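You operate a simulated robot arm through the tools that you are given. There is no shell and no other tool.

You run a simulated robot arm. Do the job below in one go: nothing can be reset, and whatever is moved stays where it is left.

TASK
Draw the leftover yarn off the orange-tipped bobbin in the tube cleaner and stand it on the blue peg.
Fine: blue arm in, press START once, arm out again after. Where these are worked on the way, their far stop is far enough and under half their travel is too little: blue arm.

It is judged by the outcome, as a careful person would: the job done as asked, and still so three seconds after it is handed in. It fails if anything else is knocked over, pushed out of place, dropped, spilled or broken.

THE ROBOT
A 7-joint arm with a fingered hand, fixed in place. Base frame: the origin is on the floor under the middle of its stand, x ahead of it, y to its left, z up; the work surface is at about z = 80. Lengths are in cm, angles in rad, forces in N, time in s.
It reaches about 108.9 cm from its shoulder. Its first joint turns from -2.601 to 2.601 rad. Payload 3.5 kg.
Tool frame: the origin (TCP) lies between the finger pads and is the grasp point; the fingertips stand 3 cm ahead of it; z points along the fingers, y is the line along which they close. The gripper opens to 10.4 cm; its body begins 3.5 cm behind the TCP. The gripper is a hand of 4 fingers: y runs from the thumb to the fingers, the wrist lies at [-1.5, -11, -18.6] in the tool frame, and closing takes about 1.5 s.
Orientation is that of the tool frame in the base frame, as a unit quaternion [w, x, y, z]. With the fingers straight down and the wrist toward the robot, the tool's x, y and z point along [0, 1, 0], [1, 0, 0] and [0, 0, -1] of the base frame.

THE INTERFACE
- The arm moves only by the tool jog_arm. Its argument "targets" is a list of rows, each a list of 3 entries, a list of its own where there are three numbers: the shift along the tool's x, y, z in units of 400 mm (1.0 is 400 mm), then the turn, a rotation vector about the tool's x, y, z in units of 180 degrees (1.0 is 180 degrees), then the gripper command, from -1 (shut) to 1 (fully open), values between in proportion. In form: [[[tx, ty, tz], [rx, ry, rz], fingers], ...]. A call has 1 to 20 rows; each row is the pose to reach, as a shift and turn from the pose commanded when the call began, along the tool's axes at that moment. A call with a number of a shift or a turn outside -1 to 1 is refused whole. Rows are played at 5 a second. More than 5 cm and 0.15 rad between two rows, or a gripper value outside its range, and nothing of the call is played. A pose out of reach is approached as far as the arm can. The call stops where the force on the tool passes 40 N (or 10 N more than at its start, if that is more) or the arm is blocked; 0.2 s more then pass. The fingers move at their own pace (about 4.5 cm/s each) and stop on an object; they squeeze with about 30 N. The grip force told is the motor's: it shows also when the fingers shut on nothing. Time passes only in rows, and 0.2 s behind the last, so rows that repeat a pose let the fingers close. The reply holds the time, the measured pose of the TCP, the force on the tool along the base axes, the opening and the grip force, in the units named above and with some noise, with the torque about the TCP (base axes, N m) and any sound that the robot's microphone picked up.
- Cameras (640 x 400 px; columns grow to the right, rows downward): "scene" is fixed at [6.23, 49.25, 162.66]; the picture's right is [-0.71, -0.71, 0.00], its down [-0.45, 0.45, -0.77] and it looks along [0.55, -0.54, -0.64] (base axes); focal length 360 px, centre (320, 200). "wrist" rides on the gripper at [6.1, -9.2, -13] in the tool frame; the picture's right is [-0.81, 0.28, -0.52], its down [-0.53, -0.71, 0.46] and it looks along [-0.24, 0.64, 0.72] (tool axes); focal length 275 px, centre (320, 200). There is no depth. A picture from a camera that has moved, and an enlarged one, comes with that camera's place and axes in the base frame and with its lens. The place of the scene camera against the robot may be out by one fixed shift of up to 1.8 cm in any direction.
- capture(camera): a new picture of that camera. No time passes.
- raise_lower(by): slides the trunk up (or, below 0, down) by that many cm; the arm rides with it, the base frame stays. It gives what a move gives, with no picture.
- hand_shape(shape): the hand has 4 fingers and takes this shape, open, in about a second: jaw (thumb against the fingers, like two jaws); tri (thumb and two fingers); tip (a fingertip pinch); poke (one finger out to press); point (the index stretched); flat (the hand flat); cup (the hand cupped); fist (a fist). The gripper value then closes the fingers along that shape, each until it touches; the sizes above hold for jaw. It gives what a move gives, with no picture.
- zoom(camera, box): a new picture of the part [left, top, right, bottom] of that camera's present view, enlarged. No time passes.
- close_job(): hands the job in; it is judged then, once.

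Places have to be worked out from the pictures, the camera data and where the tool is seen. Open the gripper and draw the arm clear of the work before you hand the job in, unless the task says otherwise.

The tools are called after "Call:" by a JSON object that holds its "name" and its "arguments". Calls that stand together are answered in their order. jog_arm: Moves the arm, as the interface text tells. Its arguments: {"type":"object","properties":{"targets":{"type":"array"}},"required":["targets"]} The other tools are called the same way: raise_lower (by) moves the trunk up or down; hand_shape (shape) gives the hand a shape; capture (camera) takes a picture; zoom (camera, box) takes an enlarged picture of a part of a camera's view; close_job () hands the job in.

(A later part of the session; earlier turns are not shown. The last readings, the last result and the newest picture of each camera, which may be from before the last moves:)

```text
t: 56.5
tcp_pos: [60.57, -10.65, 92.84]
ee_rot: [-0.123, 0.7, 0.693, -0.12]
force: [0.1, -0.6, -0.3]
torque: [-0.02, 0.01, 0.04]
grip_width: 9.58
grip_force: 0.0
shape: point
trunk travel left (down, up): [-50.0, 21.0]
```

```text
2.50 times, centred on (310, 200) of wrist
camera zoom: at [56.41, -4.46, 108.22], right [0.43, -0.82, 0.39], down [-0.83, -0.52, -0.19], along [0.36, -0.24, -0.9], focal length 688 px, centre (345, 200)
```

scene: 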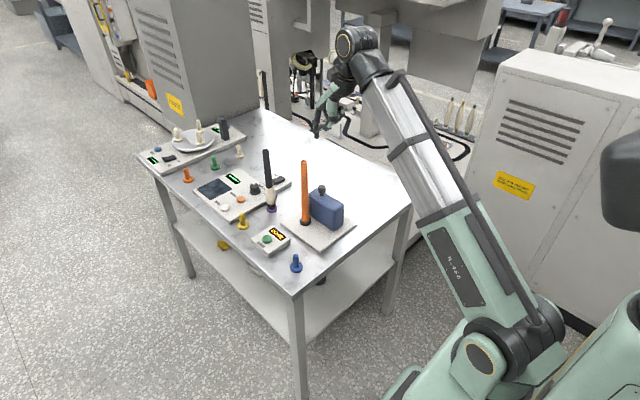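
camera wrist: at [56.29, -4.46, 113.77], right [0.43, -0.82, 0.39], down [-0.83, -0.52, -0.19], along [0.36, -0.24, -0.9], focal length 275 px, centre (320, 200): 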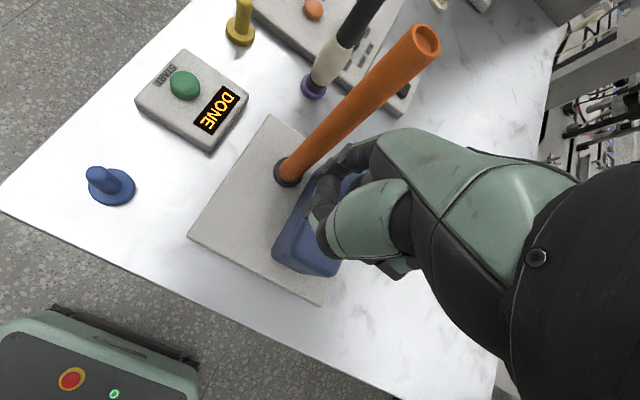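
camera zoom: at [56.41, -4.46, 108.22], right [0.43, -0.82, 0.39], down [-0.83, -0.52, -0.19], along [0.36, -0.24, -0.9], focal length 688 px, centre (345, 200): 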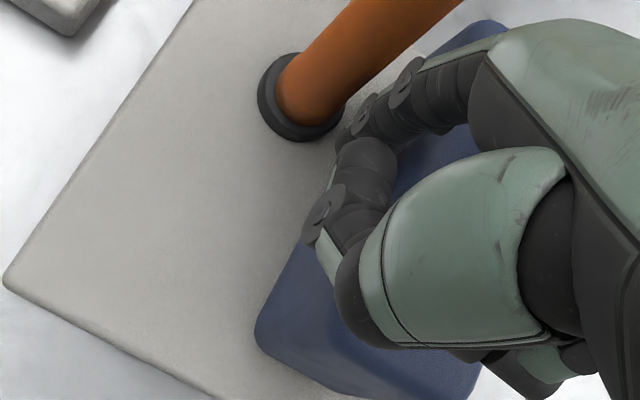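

No contact; the index is in front of the face. I push in -y by 3 cm in small steps to swing the arm out.

Call:
{"name": "jog_arm", "arguments": {"targets": [[[-0.0125, 0, 0], [0, 0, 0], 1], [[-0.025, 0, 0], [0, 0, 0], 1], [[-0.0375, 0, 0], [0, 0, 0], 1], [[-0.05, 0, 0], [0, 0, 0], 1], [[-0.0625, 0, 0], [0, 0, 0], 1], [[-0.075, 0, 0], [0, 0, 0], 1], [[-0.075, 0, 0], [0, 0, 0], 1]]}}

Call:
{"name": "zoom", "arguments": {"camera": "scene", "box": [270, 150, 366, 230]}}

Call:
{"name": "zoom", "arguments": {"camera": "wrist", "box": [200, 100, 440, 280]}}

```text
t: 58.1
tcp_pos: [60.69, -13.88, 92.73]
ee_rot: [-0.122, 0.7, 0.693, -0.119]
force: [4.0, 2.4, 0.7]
torque: [0.05, -0.13, 0.08]
grip_width: 0.02
grip_force: 0.0
shape: point
trunk travel left (down, up): [-50.0, 21.0]
```

```text
5.00 times, centred on (318, 190) of scene
camera zoom: at [6.23, 49.25, 162.66], right [-0.71, -0.71, 0.0], down [-0.45, 0.45, -0.77], along [0.55, -0.54, -0.64], focal length 1799 px, centre (330, 250)
```

zoom: 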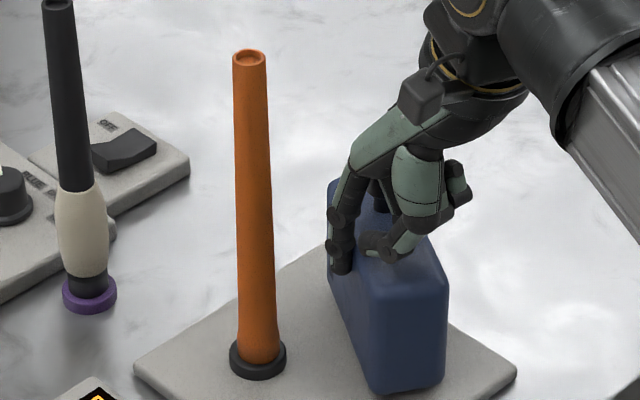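

```text
2.22 times, centred on (320, 190) of wrist
camera zoom: at [56.53, -7.65, 108.16], right [0.43, -0.82, 0.39], down [-0.83, -0.52, -0.19], along [0.36, -0.25, -0.9], focal length 612 px, centre (320, 222)
```

zoom: 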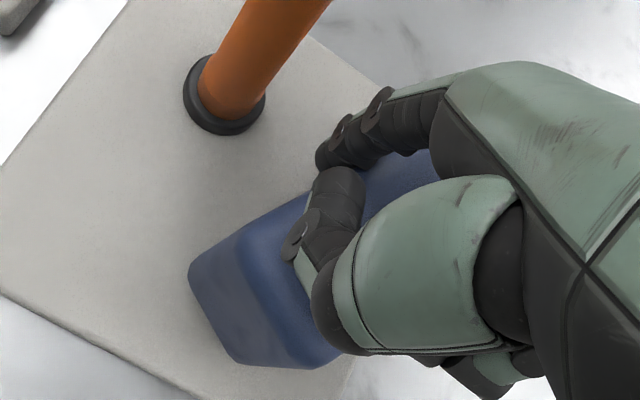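

The arm swung out about 30°, low forces. I continue 2 cm more.

Call:
{"name": "jog_arm", "arguments": {"targets": [[[-0.01, 0.001, -0.0005], [0, 0, 0], 1], [[-0.02, 0.0025, -0.001], [0, 0, 0], 1], [[-0.03, 0.004, -0.0015], [0, 0, 0], 1], [[-0.04, 0.0055, -0.002], [0, 0, 0], 1], [[-0.05, 0.007, -0.0026], [0, 0, 0], 1], [[-0.05, 0.007, -0.0026], [0, 0, 0], 1]]}}

Call:
{"name": "zoom", "arguments": {"camera": "scene", "box": [250, 150, 370, 250]}}

Call:
{"name": "zoom", "arguments": {"camera": "wrist", "box": [160, 80, 440, 300]}}

```text
t: 59.5
tcp_pos: [60.86, -15.79, 92.65]
ee_rot: [-0.123, 0.7, 0.693, -0.119]
force: [1.7, 3.3, 1.4]
torque: [0.12, -0.1, 0.15]
grip_width: 0.0
grip_force: 0.0
shape: point
trunk travel left (down, up): [-50.0, 21.0]
```

```text
4.00 times, centred on (310, 200) of scene
camera zoom: at [6.23, 49.25, 162.66], right [-0.71, -0.71, 0.0], down [-0.45, 0.45, -0.77], along [0.55, -0.54, -0.64], focal length 1439 px, centre (360, 200)
```

zoom: 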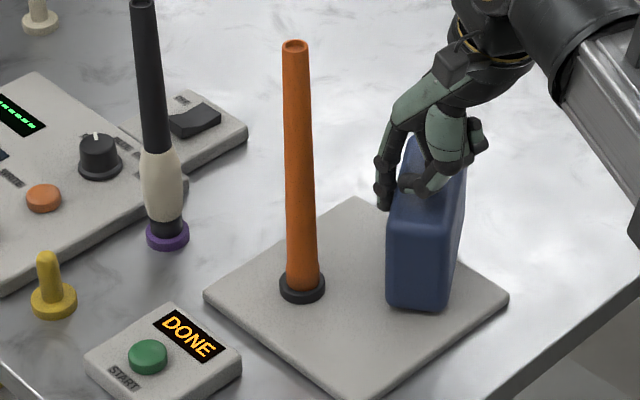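

```text
1.82 times, centred on (300, 190) of wrist
camera zoom: at [56.71, -9.55, 108.12], right [0.43, -0.82, 0.39], down [-0.83, -0.52, -0.19], along [0.36, -0.24, -0.9], focal length 500 px, centre (356, 218)
```

zoom: 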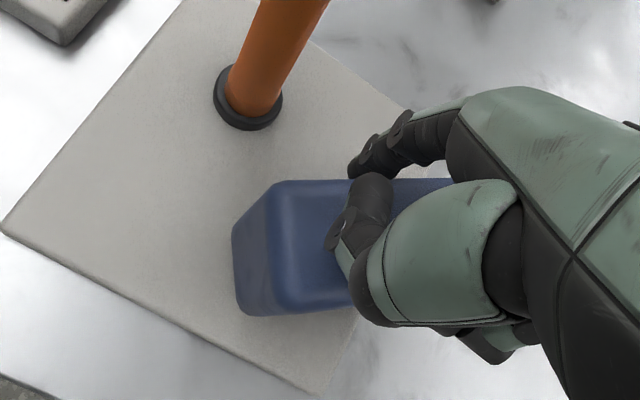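

The arm is close to its original open angle. I push a few millimetres more toward the out stop, then back the finger off and rise.

Call:
{"name": "jog_arm", "arguments": {"targets": [[[-0.006, 0.001, -0.0004], [0, 0, 0], 1], [[-0.012, 0.002, -0.0008], [0, 0, 0], 1], [[-0.012, 0.002, -0.0008], [0, 0, 0], 1]]}}

Call:
{"name": "zoom", "arguments": {"camera": "scene", "box": [250, 150, 370, 250]}}

```text
t: 60.3
tcp_pos: [60.98, -16.16, 92.67]
ee_rot: [-0.122, 0.7, 0.693, -0.12]
force: [0.2, 7.2, 2.0]
torque: [0.12, -0.17, 0.29]
grip_width: 0.04
grip_force: 0.1
shape: point
trunk travel left (down, up): [-50.0, 21.0]
```

```text
4.00 times, centred on (310, 200) of scene
camera zoom: at [6.23, 49.25, 162.66], right [-0.71, -0.71, 0.0], down [-0.45, 0.45, -0.77], along [0.55, -0.54, -0.64], focal length 1439 px, centre (360, 200)
```

zoom: 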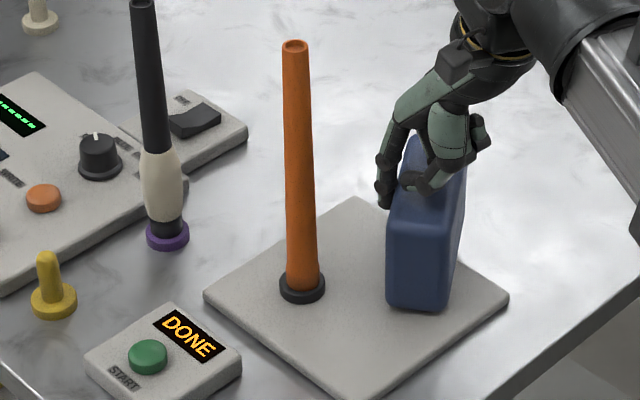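

The force rose to 7 N with no further movement: the arm is at its out stop. I move the finger off in +y and rise.

Call:
{"name": "jog_arm", "arguments": {"targets": [[[0.015, 0, 0], [0, 0, 0], 1], [[0.0375, 0, 0], [0, 0, 0], 1], [[0.0375, -0.0214, -0.0588], [0, 0, 0], 1], [[0.0375, -0.0556, -0.1528], [0, 0, 0], 1], [[0.0375, -0.0898, -0.2468], [0, 0, 0], 1], [[0.0375, -0.124, -0.3408], [0, 0, 0], 1], [[0.0375, -0.158, -0.4348], [0, 0, 0], 1], [[0.0375, -0.1924, -0.5288], [0, 0, 0], 1], [[0.0375, -0.2266, -0.6228], [0, 0, 0], 1], [[0.0375, -0.2266, -0.6228], [0, 0, 0], 1]]}}

Call:
{"name": "capture", "arguments": {"camera": "wrist"}}

Call:
{"name": "zoom", "arguments": {"camera": "scene", "box": [250, 150, 370, 250]}}

```text
t: 62.5
tcp_pos: [61.17, -14.85, 119.21]
ee_rot: [-0.123, 0.7, 0.693, -0.12]
force: [0.0, 0.3, 0.4]
torque: [0.02, 0.01, 0.02]
grip_width: 0.01
grip_force: 0.0
shape: point
trunk travel left (down, up): [-50.0, 21.0]
```

```text
taken
camera wrist: at [56.93, -8.64, 134.64], right [0.43, -0.82, 0.39], down [-0.83, -0.52, -0.19], along [0.36, -0.24, -0.9], focal length 275 px, centre (320, 200)
```

wrist: 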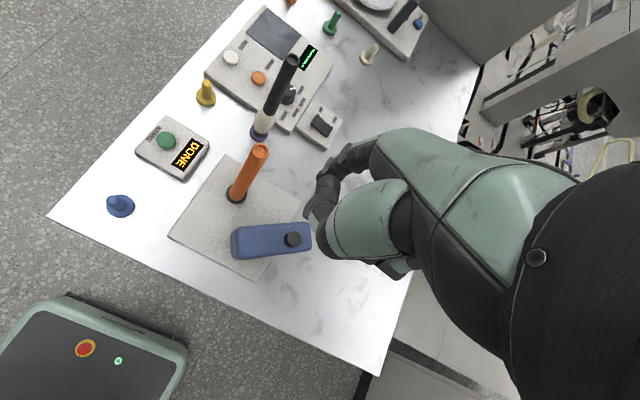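

```text
4.00 times, centred on (310, 200) of scene
camera zoom: at [6.23, 49.25, 162.66], right [-0.71, -0.71, 0.0], down [-0.45, 0.45, -0.77], along [0.55, -0.54, -0.64], focal length 1439 px, centre (360, 200)
```

zoom: 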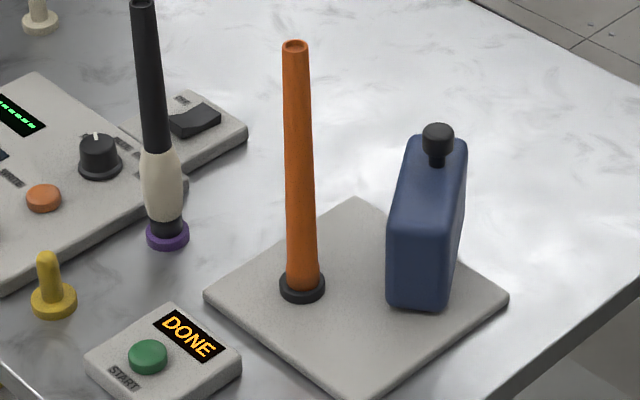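

The blue arm is back exactly at its original out position and the bare bobbin stands on the spindle. I level the hand again above the bobbin and return to the jaw shape.

Call:
{"name": "jog_arm", "arguments": {"targets": [[[0.035, 0.042, -0.0153], [-0.037, 0, 0], 1], [[0.07, 0.084, -0.0306], [-0.074, 0, 0], 1], [[0.105, 0.126, -0.0458], [-0.111, 0, 0], 1], [[0.14, 0.168, -0.0611], [-0.111, 0, 0], 1], [[0.176, 0.2099, -0.0764], [-0.111, 0, 0], 1], [[0.176, 0.2099, -0.0764], [-0.111, 0, 0], 1]]}}

Call:
{"name": "hand_shape", "arguments": {"shape": "jaw"}}

Call:
{"name": "capture", "arguments": {"camera": "wrist"}}

Call:
{"name": "zoom", "arguments": {"camera": "wrist", "box": [160, 220, 360, 345]}}

```text
t: 63.9
tcp_pos: [70.07, -7.89, 119.37]
ee_rot: [0.002, 0.711, 0.704, 0.003]
force: [-0.2, 0.2, 0.3]
torque: [-0.01, 0.01, 0.01]
grip_width: 0.0
grip_force: 0.0
shape: point
trunk travel left (down, up): [-50.0, 21.0]
```

```text
t: 64.8
tcp_pos: [70.03, -7.99, 119.29]
ee_rot: [0.001, 0.71, 0.704, 0.003]
force: [-0.3, 0.3, 0.1]
torque: [-0.01, -0.01, 0.0]
grip_width: 10.37
grip_force: 0.0
shape: jaw
trunk travel left (down, up): [-50.0, 21.0]
```

```text
taken
camera wrist: at [60.89, -1.64, 132.4], right [0.26, -0.81, 0.52], down [-0.72, -0.52, -0.46], along [0.65, -0.25, -0.72], focal length 275 px, centre (320, 200)
```

wrist: 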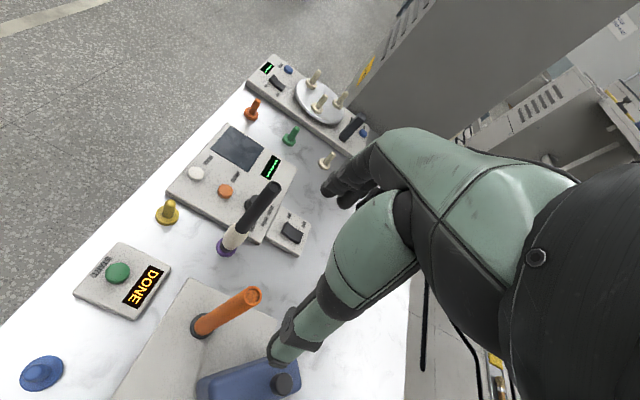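

```text
3.20 times, centred on (260, 282) of wrist
camera zoom: at [60.89, -1.64, 132.4], right [0.26, -0.81, 0.52], down [-0.72, -0.52, -0.46], along [0.65, -0.25, -0.72], focal length 881 px, centre (512, -64)
```

zoom: 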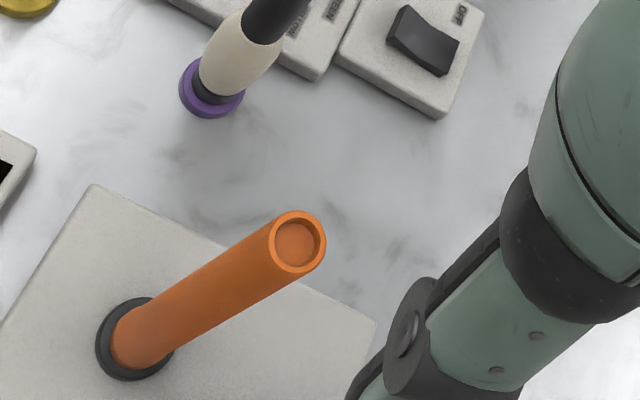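

The bobbin top is within 0.2 cm of the hand's axis. I descend around it to TCP z≈103.

Call:
{"name": "jog_arm", "arguments": {"targets": [[[0, 0, 0.08], [0, 0, 0], 1], [[0, 0, 0.16], [0, 0, 0], 1], [[0, 0, 0.24], [0, 0, 0], 1], [[0, 0, 0.3], [0, 0, 0], 1], [[0, 0, 0.35], [0, 0, 0], 1], [[0, 0, 0.385], [0, 0, 0], 1], [[0, 0, 0.405], [0, 0, 0], 1], [[0, 0, 0.405], [0, 0, 0], 1]]}}

Call:
{"name": "capture", "arguments": {"camera": "wrist"}}

Call:
{"name": "zoom", "arguments": {"camera": "scene", "box": [250, 130, 370, 250]}}

```text
t: 66.6
tcp_pos: [70.13, -7.46, 103.27]
ee_rot: [0.001, 0.711, 0.703, 0.003]
force: [0.2, 0.1, 0.3]
torque: [0.0, 0.01, 0.01]
grip_width: 10.37
grip_force: 0.1
shape: jaw
trunk travel left (down, up): [-50.0, 21.0]
```

```text
taken
camera wrist: at [60.94, -1.32, 116.15], right [0.26, -0.81, 0.52], down [-0.72, -0.52, -0.46], along [0.65, -0.25, -0.72], focal length 275 px, centre (320, 200)
```

wrist: 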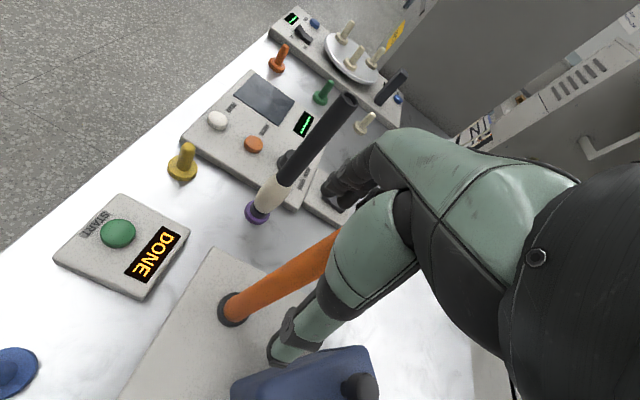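

```text
3.33 times, centred on (310, 190) of scene
camera zoom: at [6.23, 49.25, 162.66], right [-0.71, -0.71, 0.0], down [-0.45, 0.45, -0.77], along [0.55, -0.54, -0.64], focal length 1199 px, centre (353, 233)
```

zoom: 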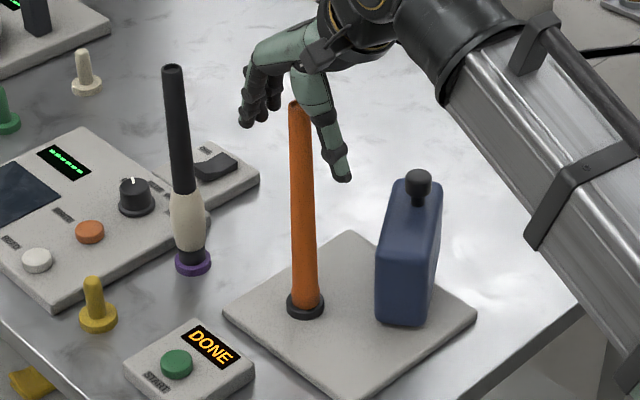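

The tube is between thumb and fingers. I close on it.

Call:
{"name": "jog_arm", "arguments": {"targets": [[[0, 0, 0], [0, 0, 0], 0.3], [[0, 0, 0], [0, 0, 0], 0], [[0, 0, 0], [0, 0, 0], -0.3], [[0, 0, 0], [0, 0, 0], -0.6], [[0, 0, 0], [0, 0, 0], -1], [[0, 0, 0], [0, 0, 0], -1], [[0, 0, 0], [0, 0, 0], -1], [[0, 0, 0], [0, 0, 0], -1], [[0, 0, 0], [0, 0, 0], -1], [[0, 0, 0], [0, 0, 0], -1]]}}

Call:
{"name": "capture", "arguments": {"camera": "wrist"}}

Call:
{"name": "zoom", "arguments": {"camera": "scene", "box": [250, 130, 370, 250]}}

```text
t: 68.8
tcp_pos: [70.28, -7.53, 103.17]
ee_rot: [0.001, 0.71, 0.704, 0.002]
force: [6.7, 2.8, 1.4]
torque: [0.01, -0.11, 0.07]
grip_width: 0.56
grip_force: 30.1
shape: jaw
trunk travel left (down, up): [-50.0, 21.0]
```

```text
taken
camera wrist: at [61.01, -1.26, 116.15], right [0.26, -0.81, 0.52], down [-0.72, -0.53, -0.46], along [0.65, -0.25, -0.72], focal length 275 px, centre (320, 200)
```

wrist: 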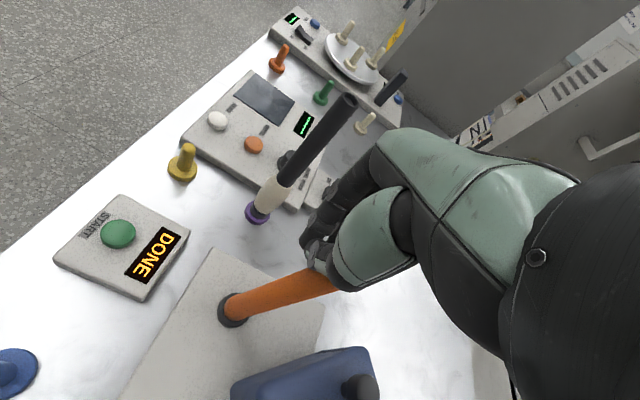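

```text
3.33 times, centred on (310, 190) of scene
camera zoom: at [6.23, 49.25, 162.66], right [-0.71, -0.71, 0.0], down [-0.45, 0.45, -0.77], along [0.55, -0.54, -0.64], focal length 1199 px, centre (353, 233)
```

zoom: 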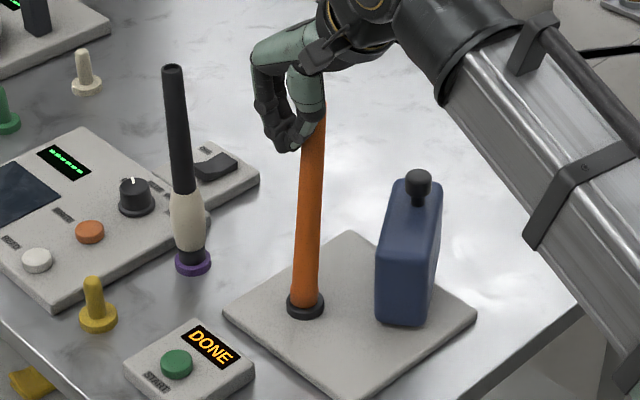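

The tube was off-centre and is being squeezed out to one side (grip width only 0.56, tube leaning). I reopen the hand so it settles back upright on the spindle.

Call:
{"name": "jog_arm", "arguments": {"targets": [[[0, 0, 0], [0, 0, 0], -0.7], [[0, 0, 0], [0, 0, 0], -0.4], [[0, 0, 0], [0, 0, 0], -0.1], [[0, 0, 0], [0, 0, 0], 0.2], [[0, 0, 0], [0, 0, 0], 0.5], [[0, 0, 0], [0, 0, 0], 0.8], [[0, 0, 0], [0, 0, 0], 1], [[0, 0, 0], [0, 0, 0], 1], [[0, 0, 0], [0, 0, 0], 1], [[0, 0, 0], [0, 0, 0], 1]]}}

Call:
{"name": "capture", "arguments": {"camera": "wrist"}}

Call:
{"name": "zoom", "arguments": {"camera": "scene", "box": [250, 130, 370, 250]}}

```text
t: 71.0
tcp_pos: [70.17, -7.55, 103.04]
ee_rot: [0.001, 0.71, 0.704, 0.003]
force: [-0.3, 0.8, 0.4]
torque: [0.0, -0.04, 0.01]
grip_width: 10.33
grip_force: 0.0
shape: jaw
trunk travel left (down, up): [-50.0, 21.0]
```

```text
taken
camera wrist: at [60.94, -1.31, 116.16], right [0.26, -0.81, 0.52], down [-0.72, -0.52, -0.46], along [0.65, -0.25, -0.72], focal length 275 px, centre (320, 200)
```

wrist: 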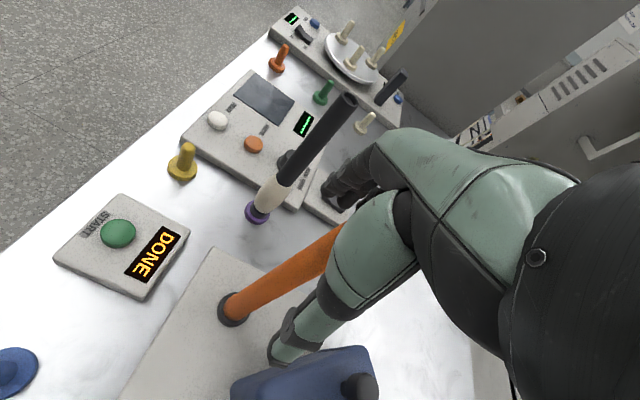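

```text
3.33 times, centred on (310, 190) of scene
camera zoom: at [6.23, 49.25, 162.66], right [-0.71, -0.71, 0.0], down [-0.45, 0.45, -0.77], along [0.55, -0.54, -0.64], focal length 1199 px, centre (353, 233)
```

zoom: 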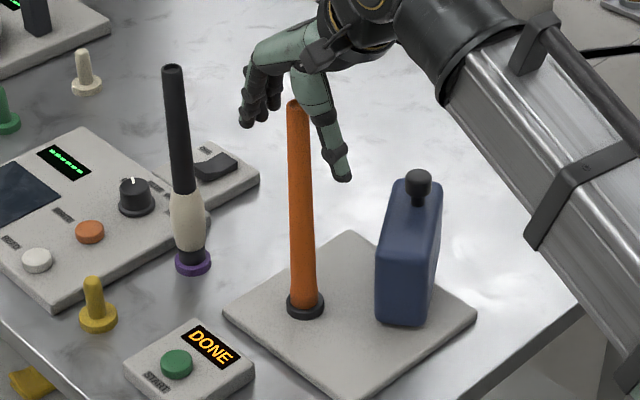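

The bobbin is upright on the spindle again. I zoom in to measure how far it is off the hand's centre before regrasping.

Call:
{"name": "zoom", "arguments": {"camera": "wrist", "box": [210, 180, 370, 340]}}

Call:
{"name": "zoom", "arguments": {"camera": "scene", "box": [270, 130, 350, 210]}}

```text
2.50 times, centred on (290, 260) of wrist
camera zoom: at [60.94, -1.31, 116.16], right [0.26, -0.81, 0.52], down [-0.72, -0.52, -0.46], along [0.65, -0.25, -0.72], focal length 688 px, centre (395, 50)
```

zoom: 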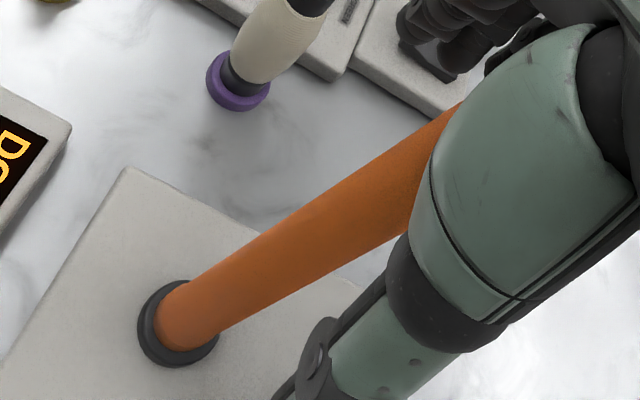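

```text
5.00 times, centred on (310, 170) of scene
camera zoom: at [6.23, 49.25, 162.66], right [-0.71, -0.71, 0.0], down [-0.45, 0.45, -0.77], along [0.55, -0.54, -0.64], focal length 1799 px, centre (370, 350)
```

zoom: 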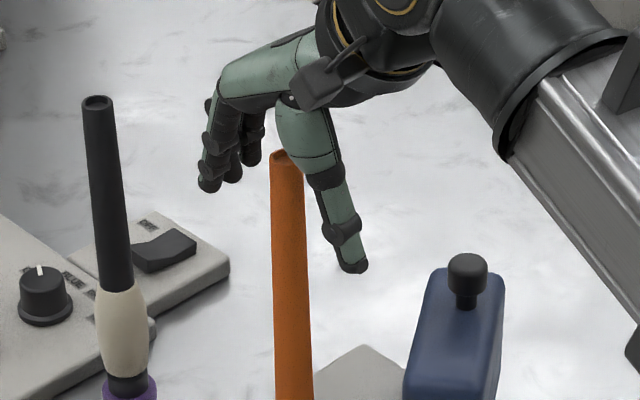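

The tube's axis is about 0.3 cm toward -y of the hand's axis, compared with the good first grasp. I shift the hand 0.4 cm in -y and close again.

Call:
{"name": "jog_arm", "arguments": {"targets": [[[-0.005, 0, 0], [0, 0, 0], 1], [[-0.01, 0, 0], [0, 0, 0], 1], [[-0.01, 0, 0], [0, 0, 0], 1], [[-0.01, 0, 0], [0, 0, 0], 1]]}}

Call:
{"name": "zoom", "arguments": {"camera": "wrist", "box": [210, 180, 370, 340]}}

```text
t: 72.0
tcp_pos: [70.08, -8.14, 103.08]
ee_rot: [0.001, 0.71, 0.704, 0.002]
force: [0.5, 0.2, -0.2]
torque: [-0.02, 0.02, -0.01]
grip_width: 10.35
grip_force: 0.1
shape: jaw
trunk travel left (down, up): [-50.0, 21.0]
```

```text
2.50 times, centred on (290, 260) of wrist
camera zoom: at [60.83, -1.81, 116.14], right [0.26, -0.81, 0.52], down [-0.72, -0.52, -0.46], along [0.65, -0.25, -0.72], focal length 688 px, centre (395, 50)
```

zoom: 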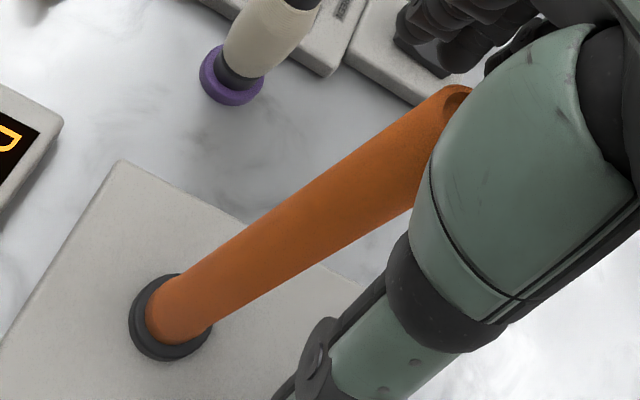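

Now the tube is slightly on the other side (about +0.3). I move back 0.12 cm and close.

Call:
{"name": "jog_arm", "arguments": {"targets": [[[0.003, 0, 0], [0, 0, 0], 1], [[0.003, 0, 0], [0, 0, 0], 0.3], [[0.003, 0, 0], [0, 0, 0], 0], [[0.003, 0, 0], [0, 0, 0], -0.3], [[0.003, 0, 0], [0, 0, 0], -0.6], [[0.003, 0, 0], [0, 0, 0], -1], [[0.003, 0, 0], [0, 0, 0], -1], [[0.003, 0, 0], [0, 0, 0], -1], [[0.003, 0, 0], [0, 0, 0], -1], [[0.003, 0, 0], [0, 0, 0], -1], [[0.003, 0, 0], [0, 0, 0], -1]]}}

Call:
{"name": "zoom", "arguments": {"camera": "wrist", "box": [210, 180, 370, 340]}}

Call:
{"name": "zoom", "arguments": {"camera": "scene", "box": [250, 130, 370, 250]}}

```text
t: 74.4
tcp_pos: [69.92, -8.08, 103.22]
ee_rot: [0.001, 0.71, 0.704, 0.003]
force: [0.0, -0.5, -0.4]
torque: [-0.01, -0.03, -0.03]
grip_width: 1.18
grip_force: 30.0
shape: jaw
trunk travel left (down, up): [-50.0, 21.0]
```

```text
2.50 times, centred on (290, 260) of wrist
camera zoom: at [60.86, -1.74, 116.2], right [0.26, -0.81, 0.52], down [-0.72, -0.52, -0.46], along [0.65, -0.25, -0.72], focal length 688 px, centre (395, 50)
```

zoom: 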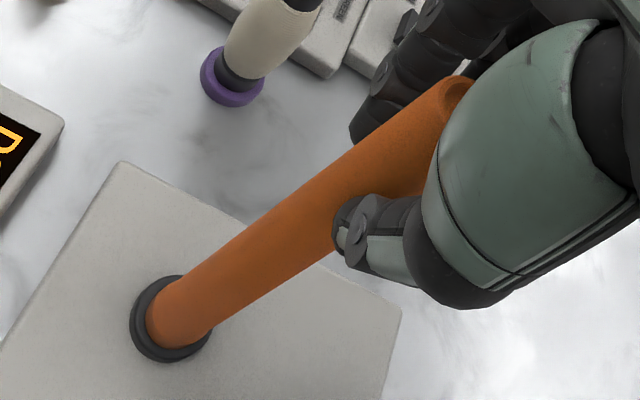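

```text
3.33 times, centred on (310, 190) of scene
camera zoom: at [6.23, 49.25, 162.66], right [-0.71, -0.71, 0.0], down [-0.45, 0.45, -0.77], along [0.55, -0.54, -0.64], focal length 1199 px, centre (353, 233)
```

zoom: 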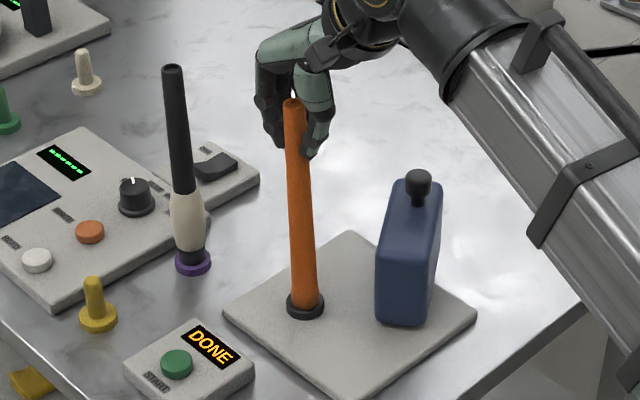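

Grip width 1.18 as in the first good grasp, tube upright. I lift slowly by 9 cm.

Call:
{"name": "jog_arm", "arguments": {"targets": [[[0, 0, -0.015], [0, 0, 0], -1], [[0, 0, -0.035], [0, 0, 0], -1], [[0, 0, -0.06], [0, 0, 0], -1], [[0, 0, -0.09], [0, 0, 0], -1], [[0, 0, -0.12], [0, 0, 0], -1], [[0, 0, -0.155], [0, 0, 0], -1], [[0, 0, -0.19], [0, 0, 0], -1], [[0, 0, -0.225], [0, 0, 0], -1], [[0, 0, -0.225], [0, 0, 0], -1]]}}

Call:
{"name": "capture", "arguments": {"camera": "wrist"}}

Call:
{"name": "zoom", "arguments": {"camera": "scene", "box": [250, 130, 370, 250]}}

```text
t: 76.4
tcp_pos: [69.86, -8.15, 112.22]
ee_rot: [0.002, 0.71, 0.704, 0.002]
force: [-0.9, -0.3, -0.4]
torque: [-0.02, -0.01, -0.05]
grip_width: 1.14
grip_force: 30.3
shape: jaw
trunk travel left (down, up): [-50.0, 21.0]
```

```text
taken
camera wrist: at [60.72, -1.84, 125.16], right [0.26, -0.81, 0.52], down [-0.72, -0.52, -0.46], along [0.65, -0.25, -0.72], focal length 275 px, centre (320, 200)
```

wrist: 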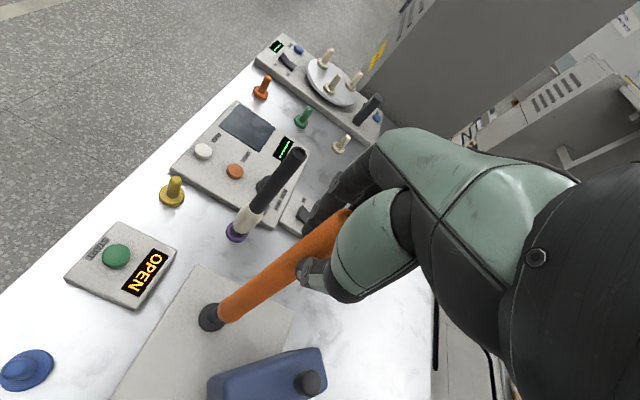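

```text
3.33 times, centred on (310, 190) of scene
camera zoom: at [6.23, 49.25, 162.66], right [-0.71, -0.71, 0.0], down [-0.45, 0.45, -0.77], along [0.55, -0.54, -0.64], focal length 1199 px, centre (353, 233)
```

zoom: 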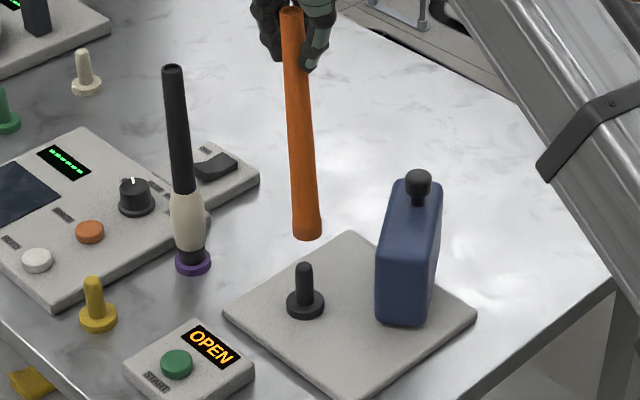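

Bobbin lifted cleanly; the display went back to OPEN and nothing else moved. I carry it over to the blue peg, displacement about (-11.7, +14.3), at the same height.

Call:
{"name": "jog_arm", "arguments": {"targets": [[[0.04, -0.033, 0], [0, 0, 0], -1], [[0.09, -0.0736, 0], [0, 0, 0], -1], [[0.14, -0.1145, 0], [0, 0, 0], -1], [[0.19, -0.1555, 0], [0, 0, 0], -1], [[0.24, -0.1964, 0], [0, 0, 0], -1], [[0.29, -0.2373, 0], [0, 0, 0], -1], [[0.33, -0.27, 0], [0, 0, 0], -1], [[0.3575, -0.2925, 0], [0, 0, 0], -1], [[0.3575, -0.2925, 0], [0, 0, 0], -1]]}}

Call:
{"name": "capture", "arguments": {"camera": "wrist"}}

Call:
{"name": "capture", "arguments": {"camera": "scene"}}

Call:
{"name": "zoom", "arguments": {"camera": "scene", "box": [255, 200, 335, 290]}}

Call:
{"name": "zoom", "arguments": {"camera": "wrist", "box": [140, 250, 300, 350]}}

```text
t: 78.4
tcp_pos: [58.35, 6.45, 112.03]
ee_rot: [0.0, 0.711, 0.703, 0.002]
force: [0.0, -0.4, -0.7]
torque: [0.01, 0.0, -0.04]
grip_width: 1.11
grip_force: 30.3
shape: jaw
trunk travel left (down, up): [-50.0, 21.0]
```

```text
taken
camera wrist: at [49.14, 12.63, 125.09], right [0.26, -0.81, 0.52], down [-0.72, -0.52, -0.46], along [0.65, -0.25, -0.72], focal length 275 px, centre (320, 200)
```

wrist: 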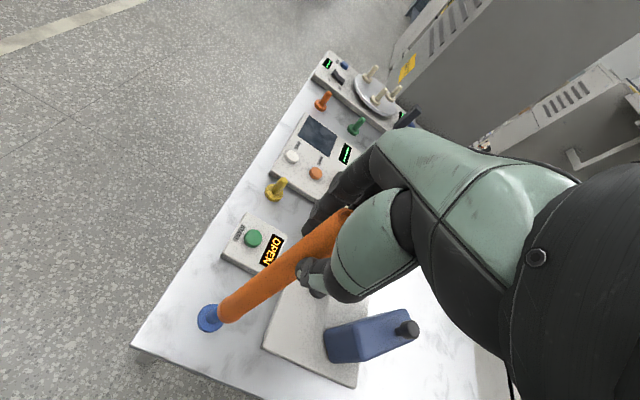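

```text
taken
```

scene: 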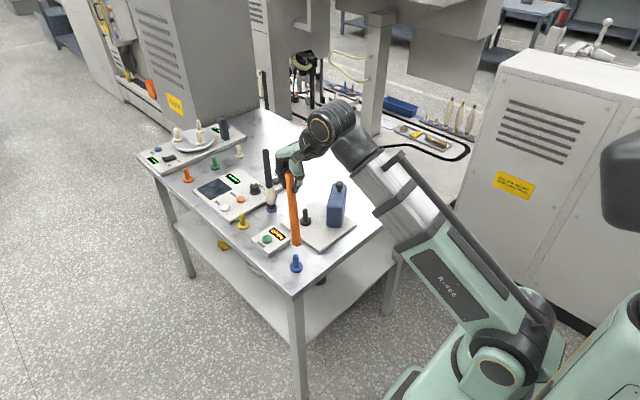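

```text
4.44 times, centred on (295, 245) of scene
camera zoom: at [6.23, 49.25, 162.66], right [-0.71, -0.71, 0.0], down [-0.45, 0.45, -0.77], along [0.55, -0.54, -0.64], focal length 1599 px, centre (431, 0)
```

zoom: 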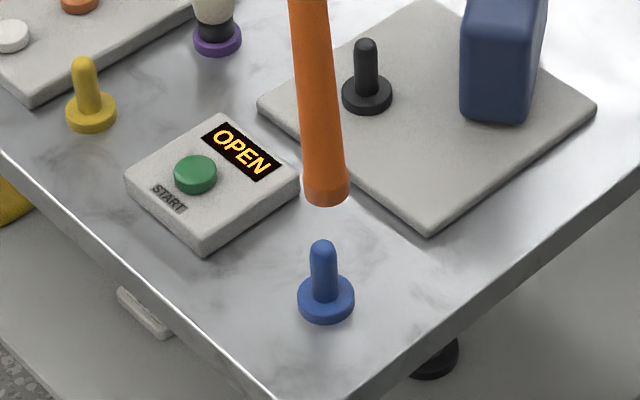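

```text
4.00 times, centred on (220, 300) of wrist
camera zoom: at [49.14, 12.63, 125.09], right [0.26, -0.81, 0.52], down [-0.72, -0.52, -0.46], along [0.65, -0.25, -0.72], focal length 1101 px, centre (720, -200)
```

zoom: 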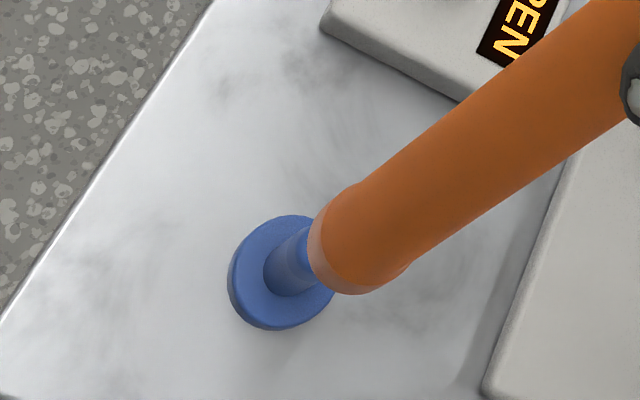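

The bobbin hangs with about 1.5° tilt, its bottom roughly 0.5 cm toward (-x,-y) of the peg. Rotating the hand by that small tilt should centre it; I apply that, lower 2.5 cm and look again.

Call:
{"name": "jog_arm", "arguments": {"targets": [[[0, 0, 0], [-0.0025, 0.0034, 0], -1], [[0, 0, 0], [-0.005, 0.0067, 0], -1], [[0, 0, 0.02], [-0.005, 0.0067, 0], -1], [[0, 0, 0.04], [-0.005, 0.0067, 0], -1], [[0, 0, 0.0625], [-0.005, 0.0067, 0], -1], [[0, 0, 0.0625], [-0.005, 0.0067, 0], -1]]}}

Call:
{"name": "zoom", "arguments": {"camera": "scene", "box": [265, 210, 329, 290]}}

Call:
{"name": "zoom", "arguments": {"camera": "wrist", "box": [160, 260, 288, 340]}}

```text
t: 79.8
tcp_pos: [58.42, 6.49, 109.7]
ee_rot: [-0.001, 0.71, 0.704, 0.014]
force: [0.2, 0.2, -0.8]
torque: [-0.02, 0.01, -0.02]
grip_width: 1.14
grip_force: 29.6
shape: jaw
trunk travel left (down, up): [-50.0, 21.0]
```

```text
5.00 times, centred on (297, 250) of scene
camera zoom: at [6.23, 49.25, 162.66], right [-0.71, -0.71, 0.0], down [-0.45, 0.45, -0.77], along [0.55, -0.54, -0.64], focal length 1799 px, centre (435, -50)
```

zoom: 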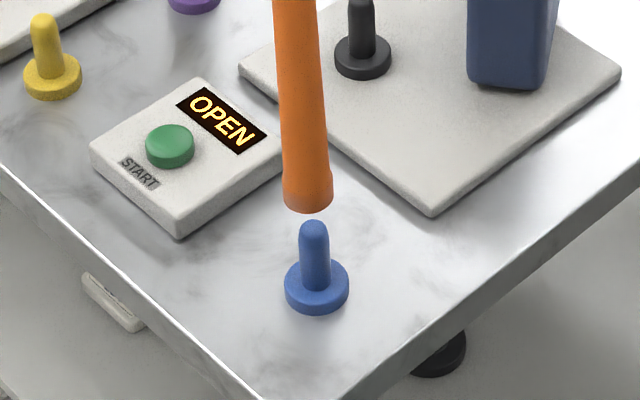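

```text
5.00 times, centred on (224, 300) of wrist
camera zoom: at [49.04, 12.4, 122.66], right [0.26, -0.82, 0.5], down [-0.71, -0.52, -0.48], along [0.66, -0.23, -0.72], focal length 1376 px, centre (800, -300)
```

zoom: 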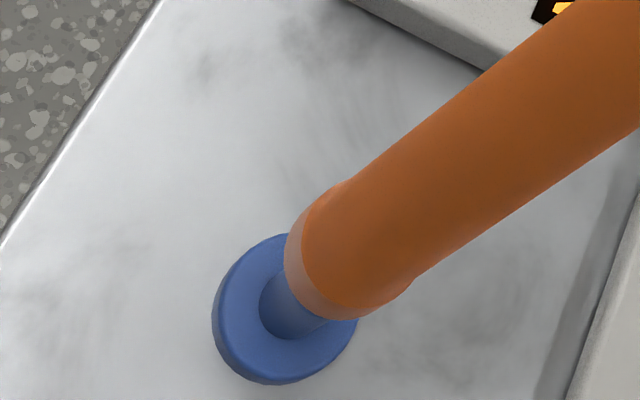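

The two views agree laterally within 0.15 cm but the depth direction is uncertain. I turn the hand 45° clockwise about the vertical to get a view from another side.

Call:
{"name": "jog_arm", "arguments": {"targets": [[[0, 0, 0], [-0.0009, -0.00065, 0.0417], -1], [[0, 0, 0], [-0.00175, -0.0013, 0.0833], -1], [[0, 0, 0], [-0.0026, -0.00195, 0.125], -1], [[0, 0, 0], [-0.0035, -0.0026, 0.1667], -1], [[0, 0, 0], [-0.0044, -0.00325, 0.2083], -1], [[0, 0, 0], [-0.00525, -0.0039, 0.25], -1], [[0, 0, 0], [-0.00525, -0.0039, 0.25], -1]]}}

Call:
{"name": "capture", "arguments": {"camera": "wrist"}}

Call:
{"name": "zoom", "arguments": {"camera": "scene", "box": [265, 210, 329, 290]}}

Call:
{"name": "zoom", "arguments": {"camera": "wrist", "box": [160, 260, 288, 340]}}

```text
t: 81.4
tcp_pos: [58.47, 6.45, 109.68]
ee_rot: [0.003, 0.926, 0.377, 0.015]
force: [-0.5, 1.3, 0.1]
torque: [0.02, -0.02, -0.03]
grip_width: 1.12
grip_force: 29.7
shape: jaw
trunk travel left (down, up): [-50.0, 21.0]
```

```text
taken
camera wrist: at [55.98, 17.27, 122.74], right [-0.4, -0.77, 0.5], down [-0.86, 0.14, -0.48], along [0.3, -0.63, -0.72], focal length 275 px, centre (320, 200)
```

wrist: 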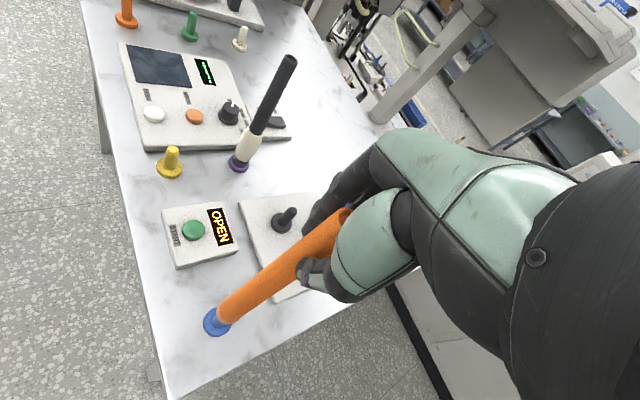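

```text
5.00 times, centred on (297, 250) of scene
camera zoom: at [6.23, 49.25, 162.66], right [-0.71, -0.71, 0.0], down [-0.45, 0.45, -0.77], along [0.55, -0.54, -0.64], focal length 1799 px, centre (435, -50)
```

zoom: 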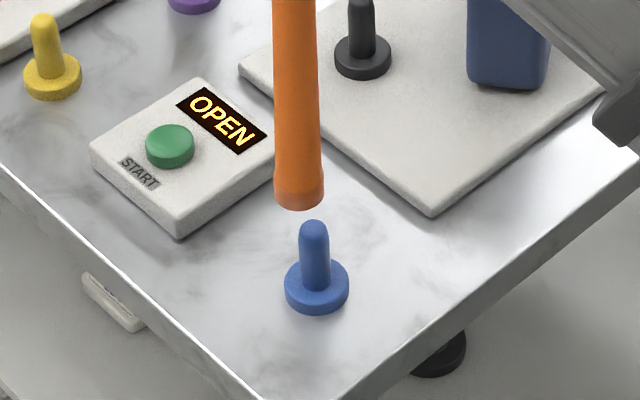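

```text
5.00 times, centred on (224, 300) of wrist
camera zoom: at [55.98, 17.27, 122.74], right [-0.4, -0.77, 0.5], down [-0.86, 0.14, -0.48], along [0.3, -0.63, -0.72], focal length 1376 px, centre (800, -300)
```

zoom: 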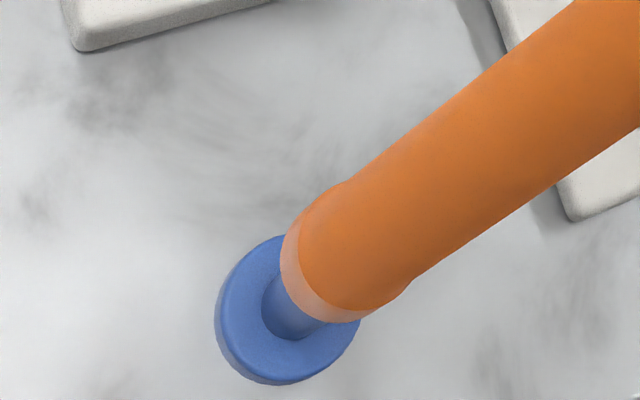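

The scene now shows the bottom about 0.6 cm to the left of the peg. I zoom in tighter on both cameras to measure carefully.

Call:
{"name": "zoom", "arguments": {"camera": "scene", "box": [280, 236, 320, 276]}}

Call:
{"name": "zoom", "arguments": {"camera": "wrist", "box": [195, 280, 259, 340]}}

```text
10.00 times, centred on (300, 256) of scene
camera zoom: at [6.23, 49.25, 162.66], right [-0.71, -0.71, 0.0], down [-0.45, 0.45, -0.77], along [0.55, -0.54, -0.64], focal length 3598 px, centre (520, -360)
```

zoom: 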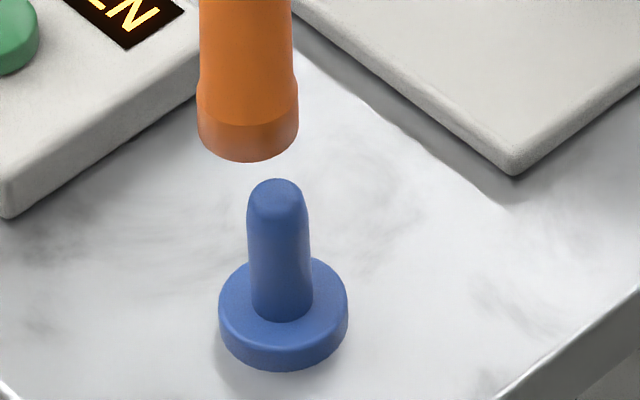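

```text
6.67 times, centred on (227, 310) of wrist
camera zoom: at [55.98, 17.27, 122.74], right [-0.4, -0.77, 0.5], down [-0.86, 0.14, -0.48], along [0.3, -0.63, -0.72], focal length 1835 px, centre (940, -533)
```

zoom: 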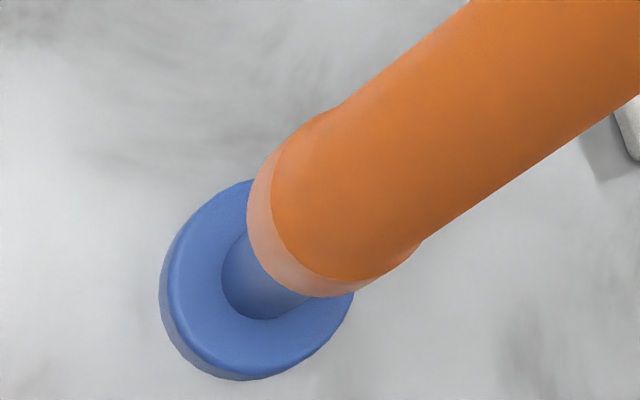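

Careful measurement of rim and flange in both views puts the peg at about (-0.06, -0.69) cm from the bobbin's bottom centre. I apply this shift at the same height and re-check.

Call:
{"name": "jog_arm", "arguments": {"targets": [[[-0.0066, 0.0057, 0], [0, 0, 0], -1], [[-0.0131, 0.0113, 0], [0, 0, 0], -1], [[-0.0131, 0.0113, 0], [0, 0, 0], -1], [[-0.0131, 0.0113, 0], [0, 0, 0], -1]]}}

Call:
{"name": "zoom", "arguments": {"camera": "scene", "box": [280, 236, 320, 276]}}

Call:
{"name": "zoom", "arguments": {"camera": "wrist", "box": [195, 280, 259, 340]}}

```text
t: 82.4
tcp_pos: [58.28, 5.65, 109.72]
ee_rot: [0.003, 0.926, 0.378, 0.015]
force: [-0.3, -0.4, -0.8]
torque: [-0.02, 0.0, 0.01]
grip_width: 1.15
grip_force: 30.1
shape: jaw
trunk travel left (down, up): [-50.0, 21.0]
```

```text
10.00 times, centred on (300, 256) of scene
camera zoom: at [6.23, 49.25, 162.66], right [-0.71, -0.71, 0.0], down [-0.45, 0.45, -0.77], along [0.55, -0.54, -0.64], focal length 3598 px, centre (520, -360)
```

zoom: 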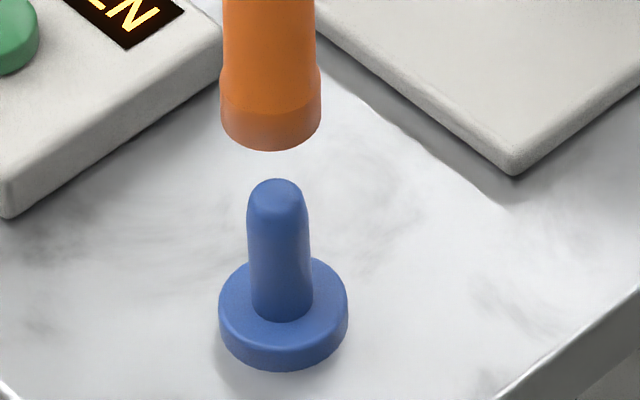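

```text
6.67 times, centred on (227, 310) of wrist
camera zoom: at [55.83, 16.52, 122.72], right [-0.4, -0.77, 0.5], down [-0.86, 0.14, -0.48], along [0.3, -0.63, -0.72], focal length 1835 px, centre (940, -533)
```

zoom: 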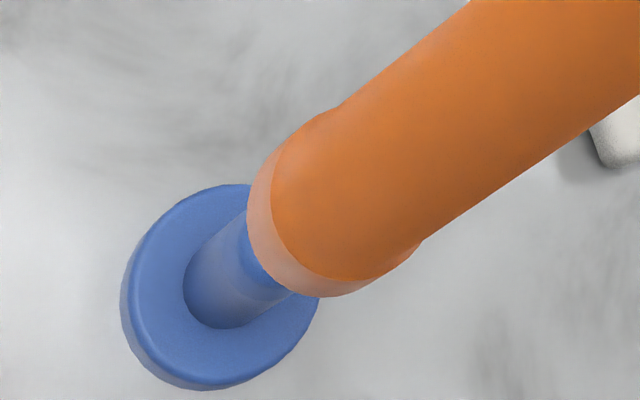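

Now both views show alignment within about 0.1 cm. I apply the small remaining correction and lower 3.2 cm slowly to engage the peg tip.

Call:
{"name": "jog_arm", "arguments": {"targets": [[[0.0024, -0.0005, 0.01], [0, 0, 0], -1], [[0.0024, -0.0005, 0.025], [0, 0, 0], -1], [[0.0024, -0.0005, 0.04], [0, 0, 0], -1], [[0.0024, -0.0005, 0.055], [0, 0, 0], -1], [[0.0024, -0.0005, 0.0675], [0, 0, 0], -1], [[0.0024, -0.0005, 0.08], [0, 0, 0], -1], [[0.0024, -0.0005, 0.08], [0, 0, 0], -1]]}}

Call:
{"name": "zoom", "arguments": {"camera": "scene", "box": [280, 236, 320, 276]}}

Call:
{"name": "zoom", "arguments": {"camera": "wrist", "box": [195, 280, 259, 340]}}

```text
t: 84.0
tcp_pos: [58.45, 5.58, 106.43]
ee_rot: [0.003, 0.926, 0.378, 0.015]
force: [0.2, 0.0, 0.5]
torque: [0.01, 0.01, -0.01]
grip_width: 1.12
grip_force: 30.1
shape: jaw
trunk travel left (down, up): [-50.0, 21.0]
```

```text
10.00 times, centred on (300, 256) of scene
camera zoom: at [6.23, 49.25, 162.66], right [-0.71, -0.71, 0.0], down [-0.45, 0.45, -0.77], along [0.55, -0.54, -0.64], focal length 3598 px, centre (520, -360)
```

zoom: 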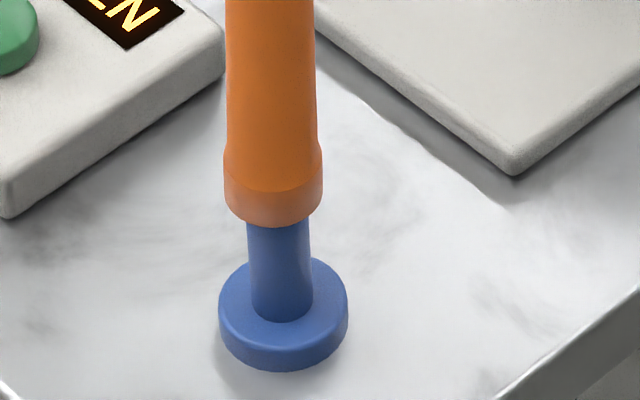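

```text
6.67 times, centred on (227, 310) of wrist
camera zoom: at [55.96, 16.5, 119.5], right [-0.4, -0.77, 0.5], down [-0.86, 0.14, -0.48], along [0.3, -0.63, -0.72], focal length 1835 px, centre (940, -533)
```

zoom: 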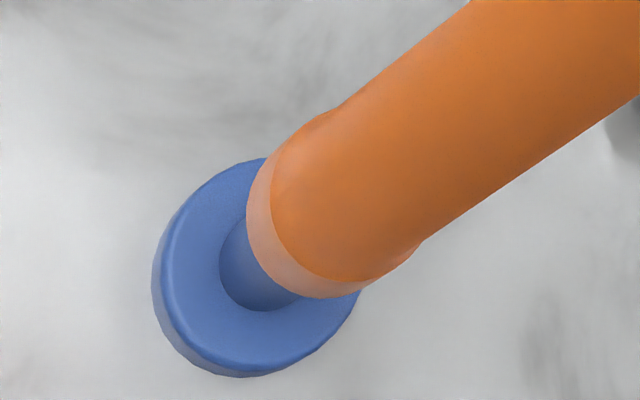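

No contact force and the rim is over the peg. I keep lowering slowly.

Call:
{"name": "jog_arm", "arguments": {"targets": [[[-0.002, 0, 0.01], [0, 0, 0], -1], [[-0.002, 0, 0.02], [0, 0, 0], -1], [[-0.002, 0, 0.03], [0, 0, 0], -1], [[-0.002, 0, 0.04], [0, 0, 0], -1], [[-0.002, 0, 0.05], [0, 0, 0], -1], [[-0.002, 0, 0.06], [0, 0, 0], -1], [[-0.002, 0, 0.06], [0, 0, 0], -1]]}}

Call:
{"name": "zoom", "arguments": {"camera": "scene", "box": [280, 236, 320, 276]}}

Call:
{"name": "zoom", "arguments": {"camera": "wrist", "box": [195, 280, 259, 340]}}

```text
t: 85.6
tcp_pos: [58.53, 5.79, 103.98]
ee_rot: [0.003, 0.926, 0.378, 0.016]
force: [0.0, -0.6, 0.6]
torque: [-0.02, 0.02, 0.03]
grip_width: 1.12
grip_force: 30.4
shape: jaw
trunk travel left (down, up): [-50.0, 21.0]
```

```text
10.00 times, centred on (300, 256) of scene
camera zoom: at [6.23, 49.25, 162.66], right [-0.71, -0.71, 0.0], down [-0.45, 0.45, -0.77], along [0.55, -0.54, -0.64], focal length 3598 px, centre (520, -360)
```

zoom: 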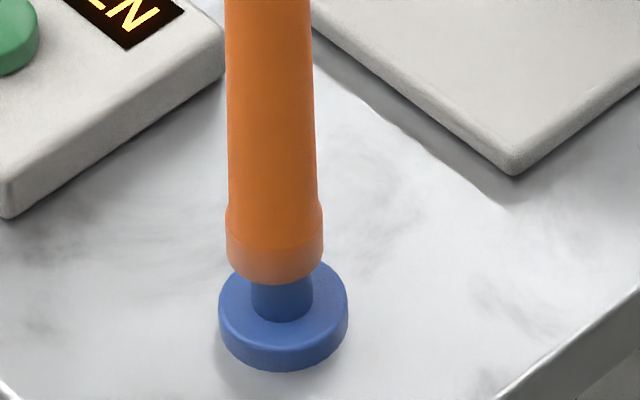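

```text
6.67 times, centred on (227, 310) of wrist
camera zoom: at [56.13, 16.59, 117.06], right [-0.4, -0.77, 0.5], down [-0.87, 0.14, -0.48], along [0.3, -0.63, -0.72], focal length 1835 px, centre (940, -533)
```

zoom: 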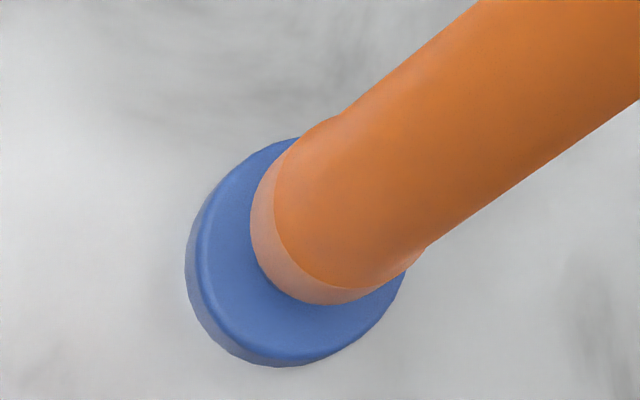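

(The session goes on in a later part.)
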